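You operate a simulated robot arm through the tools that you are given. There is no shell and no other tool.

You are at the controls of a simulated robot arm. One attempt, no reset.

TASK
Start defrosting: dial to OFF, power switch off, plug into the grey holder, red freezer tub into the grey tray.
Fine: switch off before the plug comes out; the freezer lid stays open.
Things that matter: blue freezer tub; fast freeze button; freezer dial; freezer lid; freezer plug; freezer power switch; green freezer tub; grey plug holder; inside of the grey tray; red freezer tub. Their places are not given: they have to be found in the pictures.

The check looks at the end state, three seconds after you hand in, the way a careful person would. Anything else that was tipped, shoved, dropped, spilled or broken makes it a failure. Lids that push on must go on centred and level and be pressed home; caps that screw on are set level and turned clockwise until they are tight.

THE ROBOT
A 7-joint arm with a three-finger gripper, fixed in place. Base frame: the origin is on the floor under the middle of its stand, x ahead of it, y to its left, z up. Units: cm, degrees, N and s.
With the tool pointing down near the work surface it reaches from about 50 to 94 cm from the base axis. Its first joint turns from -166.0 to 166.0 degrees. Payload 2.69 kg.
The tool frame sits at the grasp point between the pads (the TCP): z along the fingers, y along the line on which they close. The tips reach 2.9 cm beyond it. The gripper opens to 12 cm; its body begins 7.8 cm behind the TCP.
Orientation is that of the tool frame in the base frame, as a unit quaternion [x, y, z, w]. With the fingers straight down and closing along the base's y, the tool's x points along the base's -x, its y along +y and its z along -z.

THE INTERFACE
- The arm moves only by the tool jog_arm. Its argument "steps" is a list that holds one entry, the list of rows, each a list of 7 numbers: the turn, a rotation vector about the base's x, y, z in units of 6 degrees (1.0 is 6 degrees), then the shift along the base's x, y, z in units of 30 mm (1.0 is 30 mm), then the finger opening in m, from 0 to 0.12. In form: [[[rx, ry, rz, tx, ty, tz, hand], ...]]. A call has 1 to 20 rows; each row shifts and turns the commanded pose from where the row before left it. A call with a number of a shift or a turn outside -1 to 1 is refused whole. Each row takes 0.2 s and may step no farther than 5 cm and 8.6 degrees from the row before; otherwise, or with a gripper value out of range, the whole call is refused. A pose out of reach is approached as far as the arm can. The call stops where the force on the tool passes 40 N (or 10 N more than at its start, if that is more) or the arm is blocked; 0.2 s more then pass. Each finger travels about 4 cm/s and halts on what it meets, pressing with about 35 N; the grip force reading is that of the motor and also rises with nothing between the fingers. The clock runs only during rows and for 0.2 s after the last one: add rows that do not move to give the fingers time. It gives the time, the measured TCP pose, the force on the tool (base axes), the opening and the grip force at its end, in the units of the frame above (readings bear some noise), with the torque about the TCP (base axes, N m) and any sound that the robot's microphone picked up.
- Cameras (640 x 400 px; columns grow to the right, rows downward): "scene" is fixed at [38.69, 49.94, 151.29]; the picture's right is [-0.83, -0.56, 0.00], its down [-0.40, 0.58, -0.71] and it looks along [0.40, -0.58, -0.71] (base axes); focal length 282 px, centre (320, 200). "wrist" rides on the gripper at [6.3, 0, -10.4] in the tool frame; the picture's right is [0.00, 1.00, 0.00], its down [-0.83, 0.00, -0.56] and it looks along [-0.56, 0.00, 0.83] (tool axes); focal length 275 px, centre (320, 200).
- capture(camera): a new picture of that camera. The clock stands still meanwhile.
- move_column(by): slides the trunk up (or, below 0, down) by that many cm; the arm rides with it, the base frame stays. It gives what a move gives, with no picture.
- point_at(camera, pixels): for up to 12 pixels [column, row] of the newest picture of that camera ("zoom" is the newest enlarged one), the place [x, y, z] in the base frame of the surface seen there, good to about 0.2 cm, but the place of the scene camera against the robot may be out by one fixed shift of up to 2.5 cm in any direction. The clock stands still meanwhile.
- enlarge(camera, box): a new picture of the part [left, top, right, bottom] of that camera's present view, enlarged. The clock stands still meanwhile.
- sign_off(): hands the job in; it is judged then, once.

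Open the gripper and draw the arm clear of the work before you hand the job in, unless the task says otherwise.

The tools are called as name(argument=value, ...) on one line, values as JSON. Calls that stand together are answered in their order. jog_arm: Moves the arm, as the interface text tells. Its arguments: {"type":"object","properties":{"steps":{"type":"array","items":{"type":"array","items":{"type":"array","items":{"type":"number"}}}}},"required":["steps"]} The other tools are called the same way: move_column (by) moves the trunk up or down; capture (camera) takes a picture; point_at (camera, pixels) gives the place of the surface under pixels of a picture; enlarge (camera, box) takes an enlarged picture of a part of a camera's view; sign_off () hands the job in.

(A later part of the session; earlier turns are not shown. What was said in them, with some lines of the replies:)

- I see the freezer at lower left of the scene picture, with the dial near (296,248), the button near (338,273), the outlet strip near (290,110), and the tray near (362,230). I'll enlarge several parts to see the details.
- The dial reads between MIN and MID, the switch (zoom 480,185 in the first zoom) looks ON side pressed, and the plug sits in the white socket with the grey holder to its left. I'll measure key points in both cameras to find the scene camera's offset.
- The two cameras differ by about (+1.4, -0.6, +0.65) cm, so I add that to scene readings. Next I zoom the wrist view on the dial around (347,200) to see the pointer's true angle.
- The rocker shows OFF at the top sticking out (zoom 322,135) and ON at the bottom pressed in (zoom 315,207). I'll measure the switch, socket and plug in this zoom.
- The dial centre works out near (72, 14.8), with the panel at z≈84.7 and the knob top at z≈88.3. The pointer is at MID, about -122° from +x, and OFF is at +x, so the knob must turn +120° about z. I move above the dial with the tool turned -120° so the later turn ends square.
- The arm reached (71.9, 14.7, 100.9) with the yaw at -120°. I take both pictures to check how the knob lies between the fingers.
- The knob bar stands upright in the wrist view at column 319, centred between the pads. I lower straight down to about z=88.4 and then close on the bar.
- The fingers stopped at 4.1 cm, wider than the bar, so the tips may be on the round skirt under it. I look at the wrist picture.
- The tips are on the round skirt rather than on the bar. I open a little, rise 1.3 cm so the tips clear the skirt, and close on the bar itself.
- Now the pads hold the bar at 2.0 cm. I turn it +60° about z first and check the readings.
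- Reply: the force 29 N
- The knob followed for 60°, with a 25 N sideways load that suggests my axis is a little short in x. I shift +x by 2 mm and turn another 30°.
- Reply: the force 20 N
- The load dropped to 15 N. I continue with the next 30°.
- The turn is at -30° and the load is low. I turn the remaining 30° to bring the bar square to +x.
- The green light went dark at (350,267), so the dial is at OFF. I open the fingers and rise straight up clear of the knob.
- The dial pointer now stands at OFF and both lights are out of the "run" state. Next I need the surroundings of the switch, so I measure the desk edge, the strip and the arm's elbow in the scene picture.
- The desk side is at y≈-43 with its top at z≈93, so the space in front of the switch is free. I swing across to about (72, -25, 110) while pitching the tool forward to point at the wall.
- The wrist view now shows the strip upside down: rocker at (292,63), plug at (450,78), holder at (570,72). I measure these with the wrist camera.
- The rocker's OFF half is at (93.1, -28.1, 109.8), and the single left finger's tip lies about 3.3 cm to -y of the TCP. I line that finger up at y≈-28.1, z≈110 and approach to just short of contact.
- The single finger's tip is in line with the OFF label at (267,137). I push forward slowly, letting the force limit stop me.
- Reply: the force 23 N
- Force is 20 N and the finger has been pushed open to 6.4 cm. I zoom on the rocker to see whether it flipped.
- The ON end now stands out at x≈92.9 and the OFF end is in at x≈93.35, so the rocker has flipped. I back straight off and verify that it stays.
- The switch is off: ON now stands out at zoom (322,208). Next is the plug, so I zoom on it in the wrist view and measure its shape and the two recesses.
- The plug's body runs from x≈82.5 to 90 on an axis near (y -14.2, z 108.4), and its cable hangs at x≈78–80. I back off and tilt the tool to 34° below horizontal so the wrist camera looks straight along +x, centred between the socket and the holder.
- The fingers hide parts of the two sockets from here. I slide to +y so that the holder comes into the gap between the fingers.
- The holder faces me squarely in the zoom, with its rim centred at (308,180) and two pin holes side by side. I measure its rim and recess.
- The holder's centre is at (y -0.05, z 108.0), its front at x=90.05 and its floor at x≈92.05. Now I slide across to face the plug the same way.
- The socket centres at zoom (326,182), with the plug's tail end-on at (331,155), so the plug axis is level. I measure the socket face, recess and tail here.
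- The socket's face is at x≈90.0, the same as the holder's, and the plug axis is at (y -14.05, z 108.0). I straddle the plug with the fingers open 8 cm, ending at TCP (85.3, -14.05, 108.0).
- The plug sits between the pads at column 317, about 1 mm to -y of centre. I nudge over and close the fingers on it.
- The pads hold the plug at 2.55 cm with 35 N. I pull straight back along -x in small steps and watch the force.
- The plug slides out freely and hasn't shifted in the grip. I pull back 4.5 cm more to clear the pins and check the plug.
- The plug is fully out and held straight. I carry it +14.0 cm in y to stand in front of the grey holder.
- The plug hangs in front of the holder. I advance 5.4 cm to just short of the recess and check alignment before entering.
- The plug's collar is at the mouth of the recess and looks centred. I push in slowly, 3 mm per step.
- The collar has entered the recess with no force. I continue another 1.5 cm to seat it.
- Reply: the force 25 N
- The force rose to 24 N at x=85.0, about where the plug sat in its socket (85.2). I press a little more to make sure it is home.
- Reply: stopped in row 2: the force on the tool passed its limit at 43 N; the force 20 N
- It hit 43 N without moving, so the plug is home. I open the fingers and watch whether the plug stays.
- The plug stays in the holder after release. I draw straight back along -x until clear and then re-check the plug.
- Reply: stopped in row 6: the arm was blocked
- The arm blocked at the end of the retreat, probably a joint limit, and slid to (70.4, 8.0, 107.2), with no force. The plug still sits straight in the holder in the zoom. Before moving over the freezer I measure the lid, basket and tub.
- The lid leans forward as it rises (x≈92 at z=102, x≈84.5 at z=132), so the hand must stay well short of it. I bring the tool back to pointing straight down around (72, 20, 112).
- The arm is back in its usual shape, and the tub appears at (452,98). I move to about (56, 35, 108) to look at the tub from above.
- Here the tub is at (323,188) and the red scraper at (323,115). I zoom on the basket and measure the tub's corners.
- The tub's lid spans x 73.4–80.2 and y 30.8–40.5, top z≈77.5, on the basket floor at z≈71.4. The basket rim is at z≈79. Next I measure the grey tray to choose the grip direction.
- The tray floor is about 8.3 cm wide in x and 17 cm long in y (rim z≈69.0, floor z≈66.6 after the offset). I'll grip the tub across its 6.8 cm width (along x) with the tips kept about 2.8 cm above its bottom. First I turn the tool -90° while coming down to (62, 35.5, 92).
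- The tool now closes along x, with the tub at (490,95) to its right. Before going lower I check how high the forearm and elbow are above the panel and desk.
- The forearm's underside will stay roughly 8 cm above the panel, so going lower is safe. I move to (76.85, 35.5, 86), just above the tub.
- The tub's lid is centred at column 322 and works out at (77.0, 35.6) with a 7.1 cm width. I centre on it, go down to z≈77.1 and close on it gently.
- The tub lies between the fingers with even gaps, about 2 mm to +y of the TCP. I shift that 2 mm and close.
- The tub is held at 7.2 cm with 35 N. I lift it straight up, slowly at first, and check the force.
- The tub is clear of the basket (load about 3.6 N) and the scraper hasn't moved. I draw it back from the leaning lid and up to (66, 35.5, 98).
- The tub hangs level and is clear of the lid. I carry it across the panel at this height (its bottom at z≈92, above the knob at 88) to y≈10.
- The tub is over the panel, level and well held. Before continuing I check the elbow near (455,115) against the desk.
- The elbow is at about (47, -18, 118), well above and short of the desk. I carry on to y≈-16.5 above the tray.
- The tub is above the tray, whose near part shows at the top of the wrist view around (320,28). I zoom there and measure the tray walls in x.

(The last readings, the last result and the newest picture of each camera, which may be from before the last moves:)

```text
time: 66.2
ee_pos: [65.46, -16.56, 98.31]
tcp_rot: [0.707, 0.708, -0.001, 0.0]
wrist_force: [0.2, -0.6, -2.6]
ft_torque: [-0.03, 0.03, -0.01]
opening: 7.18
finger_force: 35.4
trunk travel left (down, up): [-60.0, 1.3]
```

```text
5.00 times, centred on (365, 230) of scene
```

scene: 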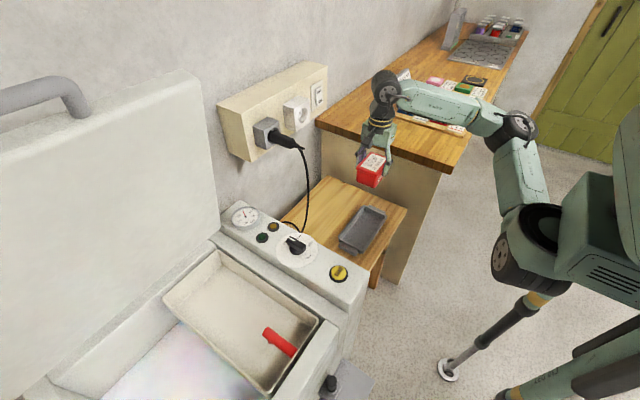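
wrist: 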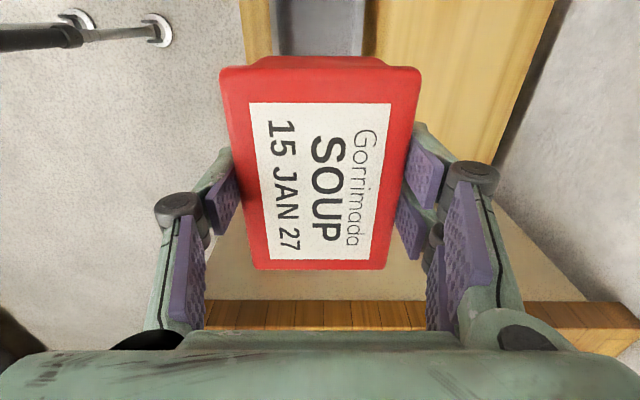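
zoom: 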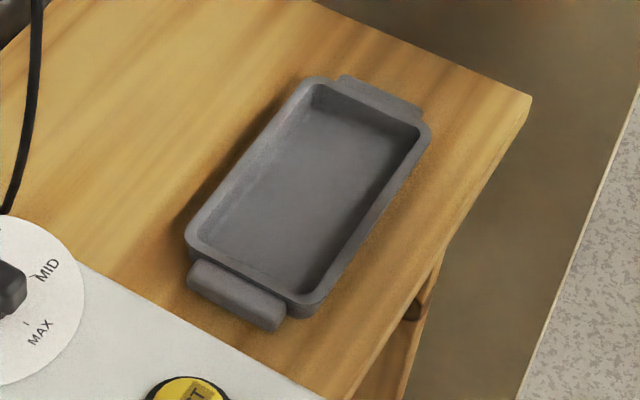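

In the wrist zoom the tray's inner walls are symmetric about a line 0.42 cm to -x of the TCP, so its centre is x≈65.05, with no rotation. I check the elbow and forearm heights before descending.

point_at(camera="scene", pixels=[[515, 130], [500, 115], [525, 145], [480, 120], [450, 105], [425, 95], [385, 85], [450, 165], [445, 172], [465, 105]])

point_at(camera="wrist", pixels=[[320, 20], [320, 45], [300, 10], [276, 20], [363, 20], [375, 20], [262, 20], [270, 315], [350, 315]])

```text
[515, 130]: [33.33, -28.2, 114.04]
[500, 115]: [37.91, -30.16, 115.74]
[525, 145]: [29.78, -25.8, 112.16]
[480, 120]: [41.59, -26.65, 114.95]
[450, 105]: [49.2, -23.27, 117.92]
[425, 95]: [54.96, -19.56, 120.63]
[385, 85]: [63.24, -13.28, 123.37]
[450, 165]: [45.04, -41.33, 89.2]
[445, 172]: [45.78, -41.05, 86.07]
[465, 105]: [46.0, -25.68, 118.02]
```

```text
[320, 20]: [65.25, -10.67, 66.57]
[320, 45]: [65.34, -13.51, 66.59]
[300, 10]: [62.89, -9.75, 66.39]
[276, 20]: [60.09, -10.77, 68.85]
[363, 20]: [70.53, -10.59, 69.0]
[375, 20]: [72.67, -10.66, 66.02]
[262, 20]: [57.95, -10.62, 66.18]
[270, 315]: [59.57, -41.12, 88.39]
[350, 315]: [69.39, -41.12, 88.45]
```

The tray floor reads z≈66.57 and the elbow hangs in free space short of the desk. I centre on x=65.05 and lower the tub to about 1.2 cm above the tray floor.

jog_arm(steps=[[[0, 0, 0, -0.07, 0.02, -0.59, 0.045], [0, 0, 0, -0.067, 0.02, -0.59, 0.045], [0, 0, 0, 0, 0, -0.59, 0.045], [0, 0, 0, 0, 0, -0.59, 0.045], [0, 0, 0, 0, 0, -0.59, 0.045], [0, 0, 0, 0, 0, -0.59, 0.045], [0, 0, 0, 0, 0, -0.59, 0.045], [0, 0, 0, 0, 0, -0.59, 0.045], [0, 0, 0, 0, 0, -0.59, 0.045], [0, 0, 0, 0, 0, -0.59, 0.045], [0, 0, 0, 0, 0, 0, 0.045]]])

capture(camera="scene")

capture(camera="wrist")

```text
time: 68.6
ee_pos: [65.09, -16.37, 80.63]
tcp_rot: [0.706, 0.708, -0.001, 0.0]
wrist_force: [0.9, -0.4, -3.5]
ft_torque: [-0.01, 0.0, 0.0]
opening: 7.17
finger_force: 34.8
trunk travel left (down, up): [-60.0, 1.3]
```

```text
taken
```

scene: 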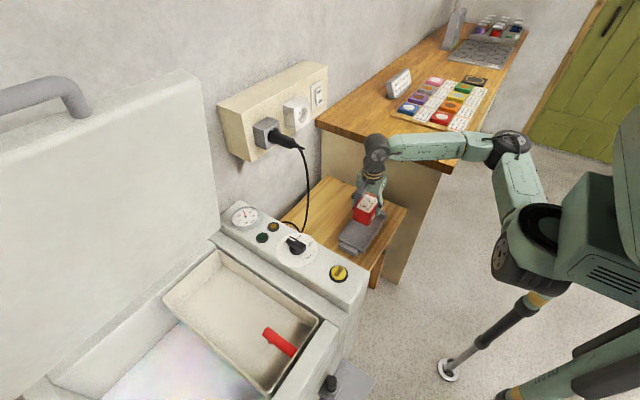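

```text
taken
```

wrist: 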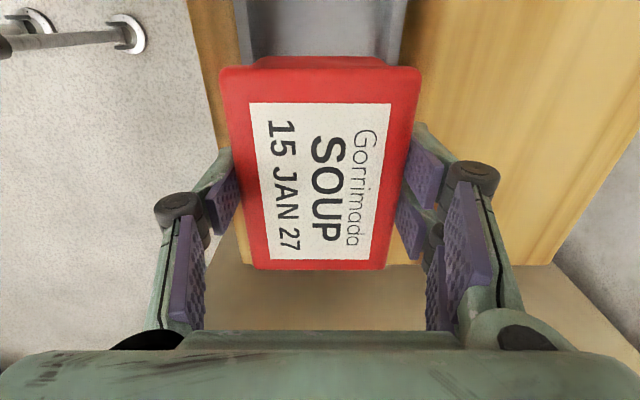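

The tray's edges at the top of the view (columns 232 and 407) are centred on the tub. I lower to about 1 cm above the floor.

jog_arm(steps=[[[0, 0, 0, 0, 0, -0.5, 0.045], [0, 0, 0, 0, 0, -0.5, 0.045], [0, 0, 0, 0, 0, -0.5, 0.045], [0, 0, 0, 0, 0, -0.5, 0.045], [0, 0, 0, 0, 0, -0.4, 0.045], [0, 0, 0, 0, 0, 0, 0.045]]])

capture(camera="wrist")

enlarge(camera="scene", box=[310, 170, 420, 270])

```text
time: 70.0
ee_pos: [64.92, -16.33, 73.38]
tcp_rot: [0.706, 0.708, -0.001, 0.0]
wrist_force: [-0.7, 0.1, -3.3]
ft_torque: [0.01, -0.03, 0.0]
opening: 7.16
finger_force: 34.7
trunk travel left (down, up): [-60.0, 1.3]
```

```text
taken
```

wrist: 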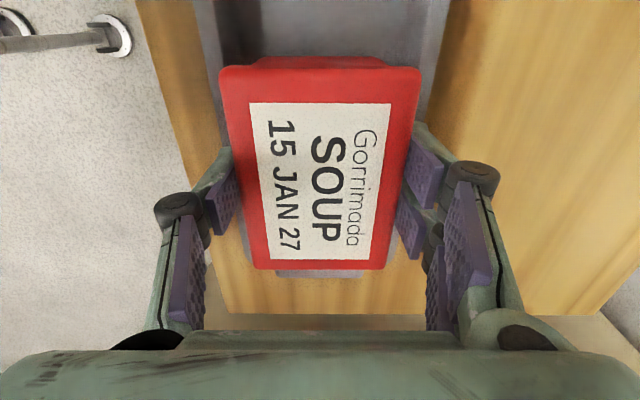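

```text
4.00 times, centred on (365, 220) of scene
```

zoom: 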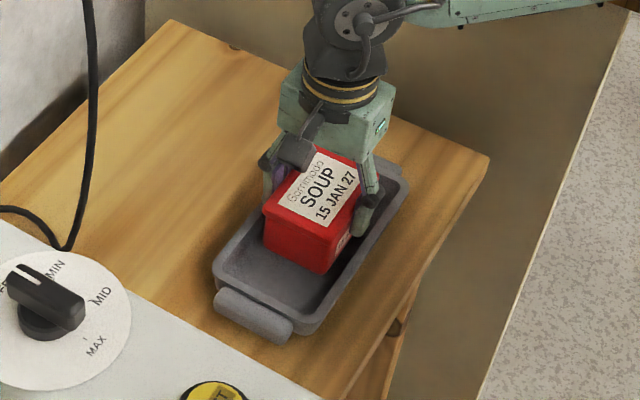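

The tub is inside the tray walls and about 1 cm above the floor. I lower gently in small steps until the force shows it's resting.

jog_arm(steps=[[[0, 0, 0, 0, 0, -0.1, 0.045], [0, 0, 0, 0, 0, -0.1, 0.045], [0, 0, 0, 0, 0, -0.07, 0.045], [0, 0, 0, 0, 0, 0, 0.045]]])

```text
time: 71.0
ee_pos: [64.94, -16.33, 72.65]
tcp_rot: [0.707, 0.708, 0.0, 0.0]
wrist_force: [0.3, 0.0, -3.3]
ft_torque: [0.03, 0.01, 0.0]
opening: 7.17
finger_force: 35.4
trunk travel left (down, up): [-60.0, 1.3]
```

Still carrying 3.3 N at z=72.65, so it isn't touching yet. I go on in 1 mm steps.

jog_arm(steps=[[[0, 0, 0, 0, 0, -0.035, 0.045], [0, 0, 0, 0, 0, -0.035, 0.045], [0, 0, 0, 0, 0, -0.035, 0.045], [0, 0, 0, 0, 0, 0, 0.045]]])

```text
time: 72.0
ee_pos: [65.09, -16.32, 72.42]
tcp_rot: [0.707, 0.707, -0.001, 0.0]
wrist_force: [-1.1, -2.1, 4.4]
ft_torque: [0.18, 0.22, 0.07]
opening: 7.16
finger_force: 35.7
trunk travel left (down, up): [-60.0, 1.3]
```

The force turned to +4.4 N upward, so the tub rests on the tray floor. I open the fingers and look before lifting away.

jog_arm(steps=[[[0, 0, 0, 0, 0, 0, 0.072], [0, 0, 0, 0, 0, 0, 0.076], [0, 0, 0, 0, 0, 0, 0.082], [0, 0, 0, 0, 0, 0, 0.09], [0, 0, 0, 0, 0, 0, 0.095], [0, 0, 0, 0, 0, 0, 0.095]]])

capture(camera="wrist")

enlarge(camera="scene", box=[310, 170, 420, 270])

```text
time: 73.4
ee_pos: [65.02, -16.32, 72.32]
tcp_rot: [0.706, 0.708, -0.002, 0.0]
wrist_force: [-0.3, 0.5, -0.6]
ft_torque: [0.02, 0.02, -0.01]
opening: 9.49
finger_force: 0.1
trunk travel left (down, up): [-60.0, 1.3]
```

```text
taken
```

wrist: 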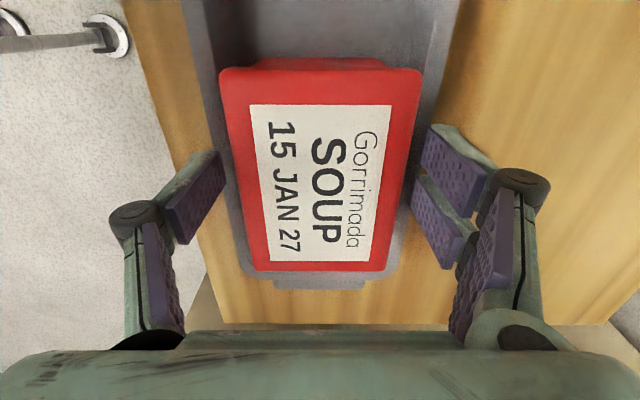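

```text
4.00 times, centred on (365, 220) of scene
```

zoom: 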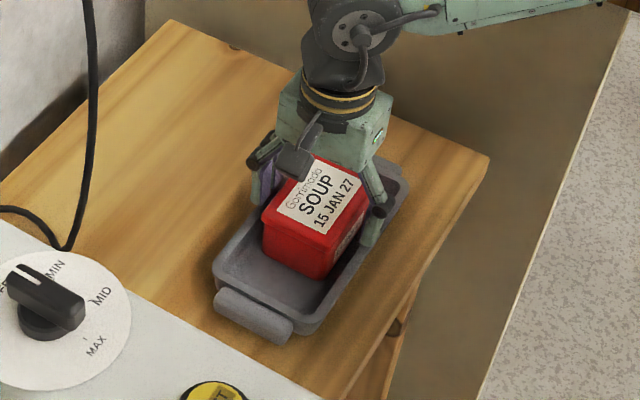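

The tub stands in the tray and both sides of the gripper are free. I rise straight up, then draw back toward the robot.

jog_arm(steps=[[[0, 0, 0, 0, 0, 0.2, 0.095], [0, 0, 0, 0, 0, 0.4, 0.095], [0, 0, 0, 0, 0, 0.7, 0.095], [0, 0, 0, 0, 0, 0.9, 0.095], [0, 0, 0, 0, 0, 1, 0.095], [0, 0, 0, 0, 0, 1, 0.095], [0, 0, 0, 0, 0, 1, 0.095], [0, 0, 0, 0, 0, 1, 0.095], [0, 0, 0, 0, 0, 1, 0.095], [0, 0, 0, 0, 0, 1, 0.095], [0, 0, 0, 0, 0, 1, 0.095], [0, 0, 0, 0, 0, 0, 0.095]]])

capture(camera="scene")

capture(camera="wrist")

```text
time: 76.0
ee_pos: [64.94, -16.16, 99.82]
tcp_rot: [0.706, 0.708, -0.002, 0.0]
wrist_force: [-0.3, 0.7, 0.3]
ft_torque: [0.0, -0.01, 0.0]
opening: 9.52
finger_force: 0.1
trunk travel left (down, up): [-60.0, 1.3]
```

```text
taken
```

scene: 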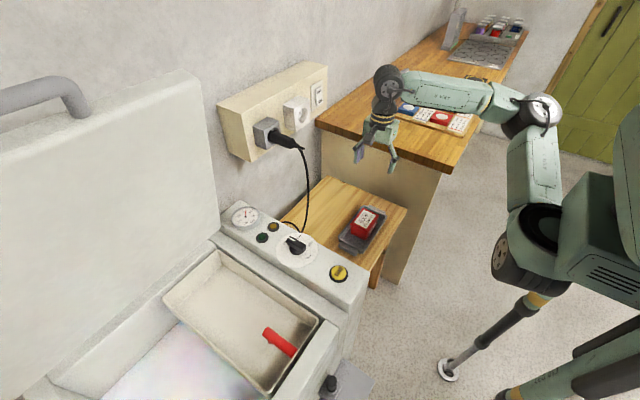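

```text
taken
```

wrist: 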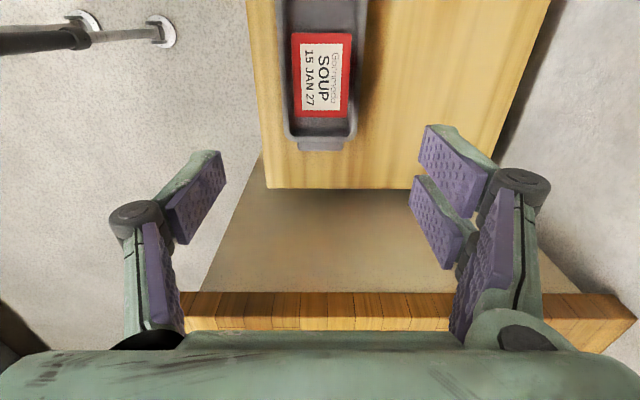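

The tub stands in the tray at (365,222) in the scene. I zoom on every item for a final check: strip, panel, tub and basket.

enlarge(camera="scene", box=[220, 60, 340, 170])

enlarge(camera="scene", box=[220, 195, 370, 295])

enlarge(camera="scene", box=[320, 180, 410, 270])

enlarge(camera="scene", box=[0, 220, 390, 400])

```text
3.64 times, centred on (280, 115) of scene
```

zoom: 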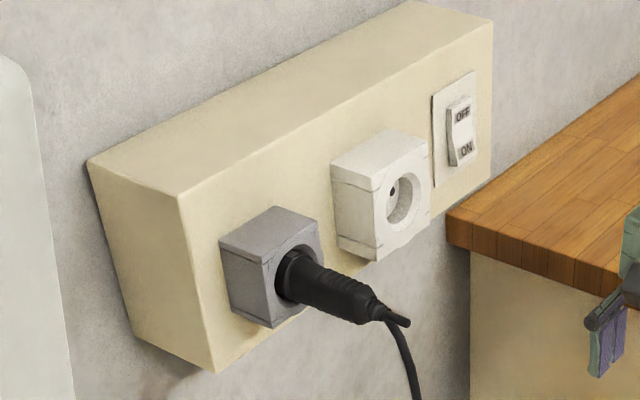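

```text
4.00 times, centred on (295, 245) of scene
```

zoom: 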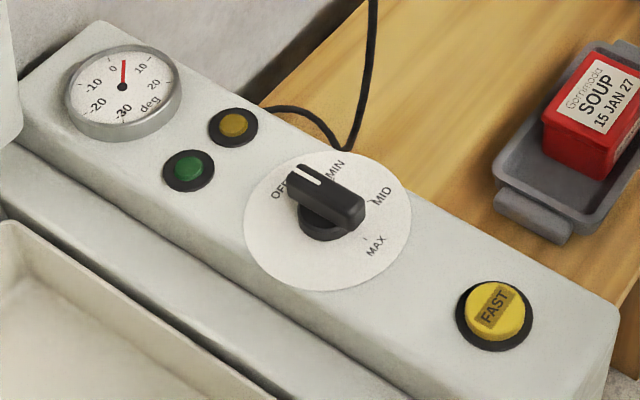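

```text
4.44 times, centred on (365, 225) of scene
```

zoom: 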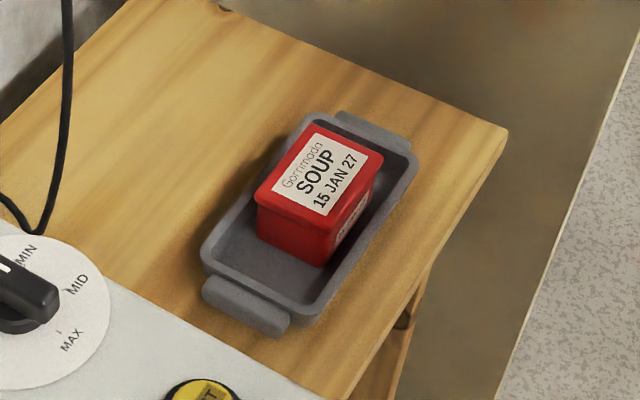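

```text
1.64 times, centred on (195, 310) of scene
```

zoom: 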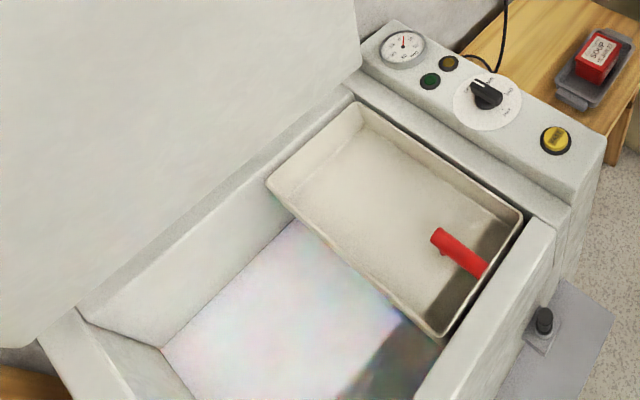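

The switch is at OFF, the dial at OFF, the FAST button is unlit and unpressed, the tub is level in the tray, and lid and scraper are unmoved. I check the plug's depth once more by comparing its tail's position with what it had in the socket (x≈79.3).

point_at(camera="scene", pixels=[[303, 148], [300, 147], [298, 146], [290, 141], [283, 138], [278, 133], [272, 133]])

enlarge(camera="scene", box=[250, 110, 310, 160])

```text
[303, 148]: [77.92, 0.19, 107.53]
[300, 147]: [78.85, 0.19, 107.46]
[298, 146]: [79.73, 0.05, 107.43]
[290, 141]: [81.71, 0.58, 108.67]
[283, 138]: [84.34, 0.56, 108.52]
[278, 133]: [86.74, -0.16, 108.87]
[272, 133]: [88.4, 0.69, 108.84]
```

```text
8.00 times, centred on (280, 135) of scene
```

zoom: 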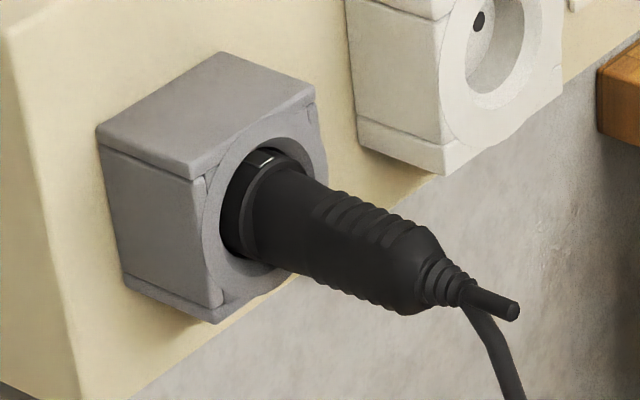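

The tail is at x≈79.3 after correction, the same depth it had in the socket, so the plug is fully seated. I draw the arm back and up, clear of the work.

jog_arm(steps=[[[0, 0, 0, -0.5, 0.3, 0.8, 0.1], [0, 0, 0, -0.5, 0.3, 0.8, 0.1], [0, 0, 0, -0.5, 0.3, 0.8, 0.1], [0, 0, 0, -0.5, 0.3, 0.8, 0.1], [0, 0, 0, -0.5, 0.3, 0.8, 0.1], [0, 0, 0, -0.5, 0.3, 0.8, 0.1], [0, 0, 0, 0, 0, 0, 0.1]]])

capture(camera="scene")

```text
time: 77.6
ee_pos: [55.94, -10.97, 114.18]
tcp_rot: [0.706, 0.708, 0.0, -0.003]
wrist_force: [0.4, 0.0, 0.4]
ft_torque: [0.01, -0.02, -0.01]
opening: 9.99
finger_force: 0.0
trunk travel left (down, up): [-60.0, 1.3]
```

```text
taken
```

scene: 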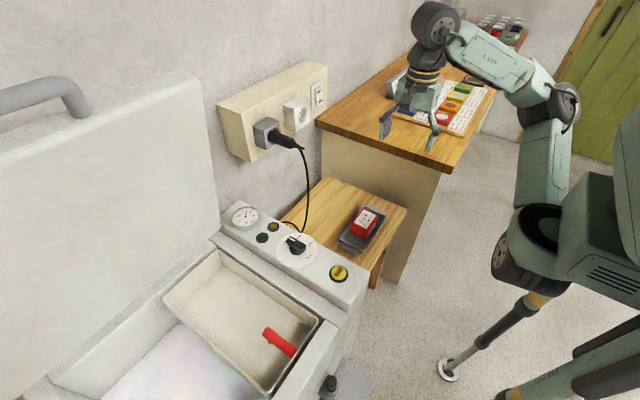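

The arm is clear with the gripper open, and the scene shows the dial at OFF, switch off, plug in the grey holder, tub in the tray and the lid open. I hand the job in.

sign_off()

```text
The job is handed in.
```

The freezer is set up to defrost, and I've handed the job in. The check hasn't reported a result.

- **Dial:** I turned it from MID to OFF, and the green light went out as it got there.
- **Power switch:** I pressed it to OFF before touching the plug. It stayed there when I backed away.
- **Plug:** I moved it from the white socket to the grey holder. It sits as deep there as it did in the socket.
- **Red tub:** It stands level on the floor of the grey tray, clear of the sides.

In the last pictures the lid is still open, the fast freeze button is as it was, and the red scraper-like object in the basket hasn't moved. I never saw the blue and green tubs in any picture, and nothing I did went into the part of the freezer beside the basket.

The arm hit a limit while backing away from the plug and slid about 8 cm sideways. It read no contact force, and the plug stayed straight. The gripper is open and the arm is clear of the work.
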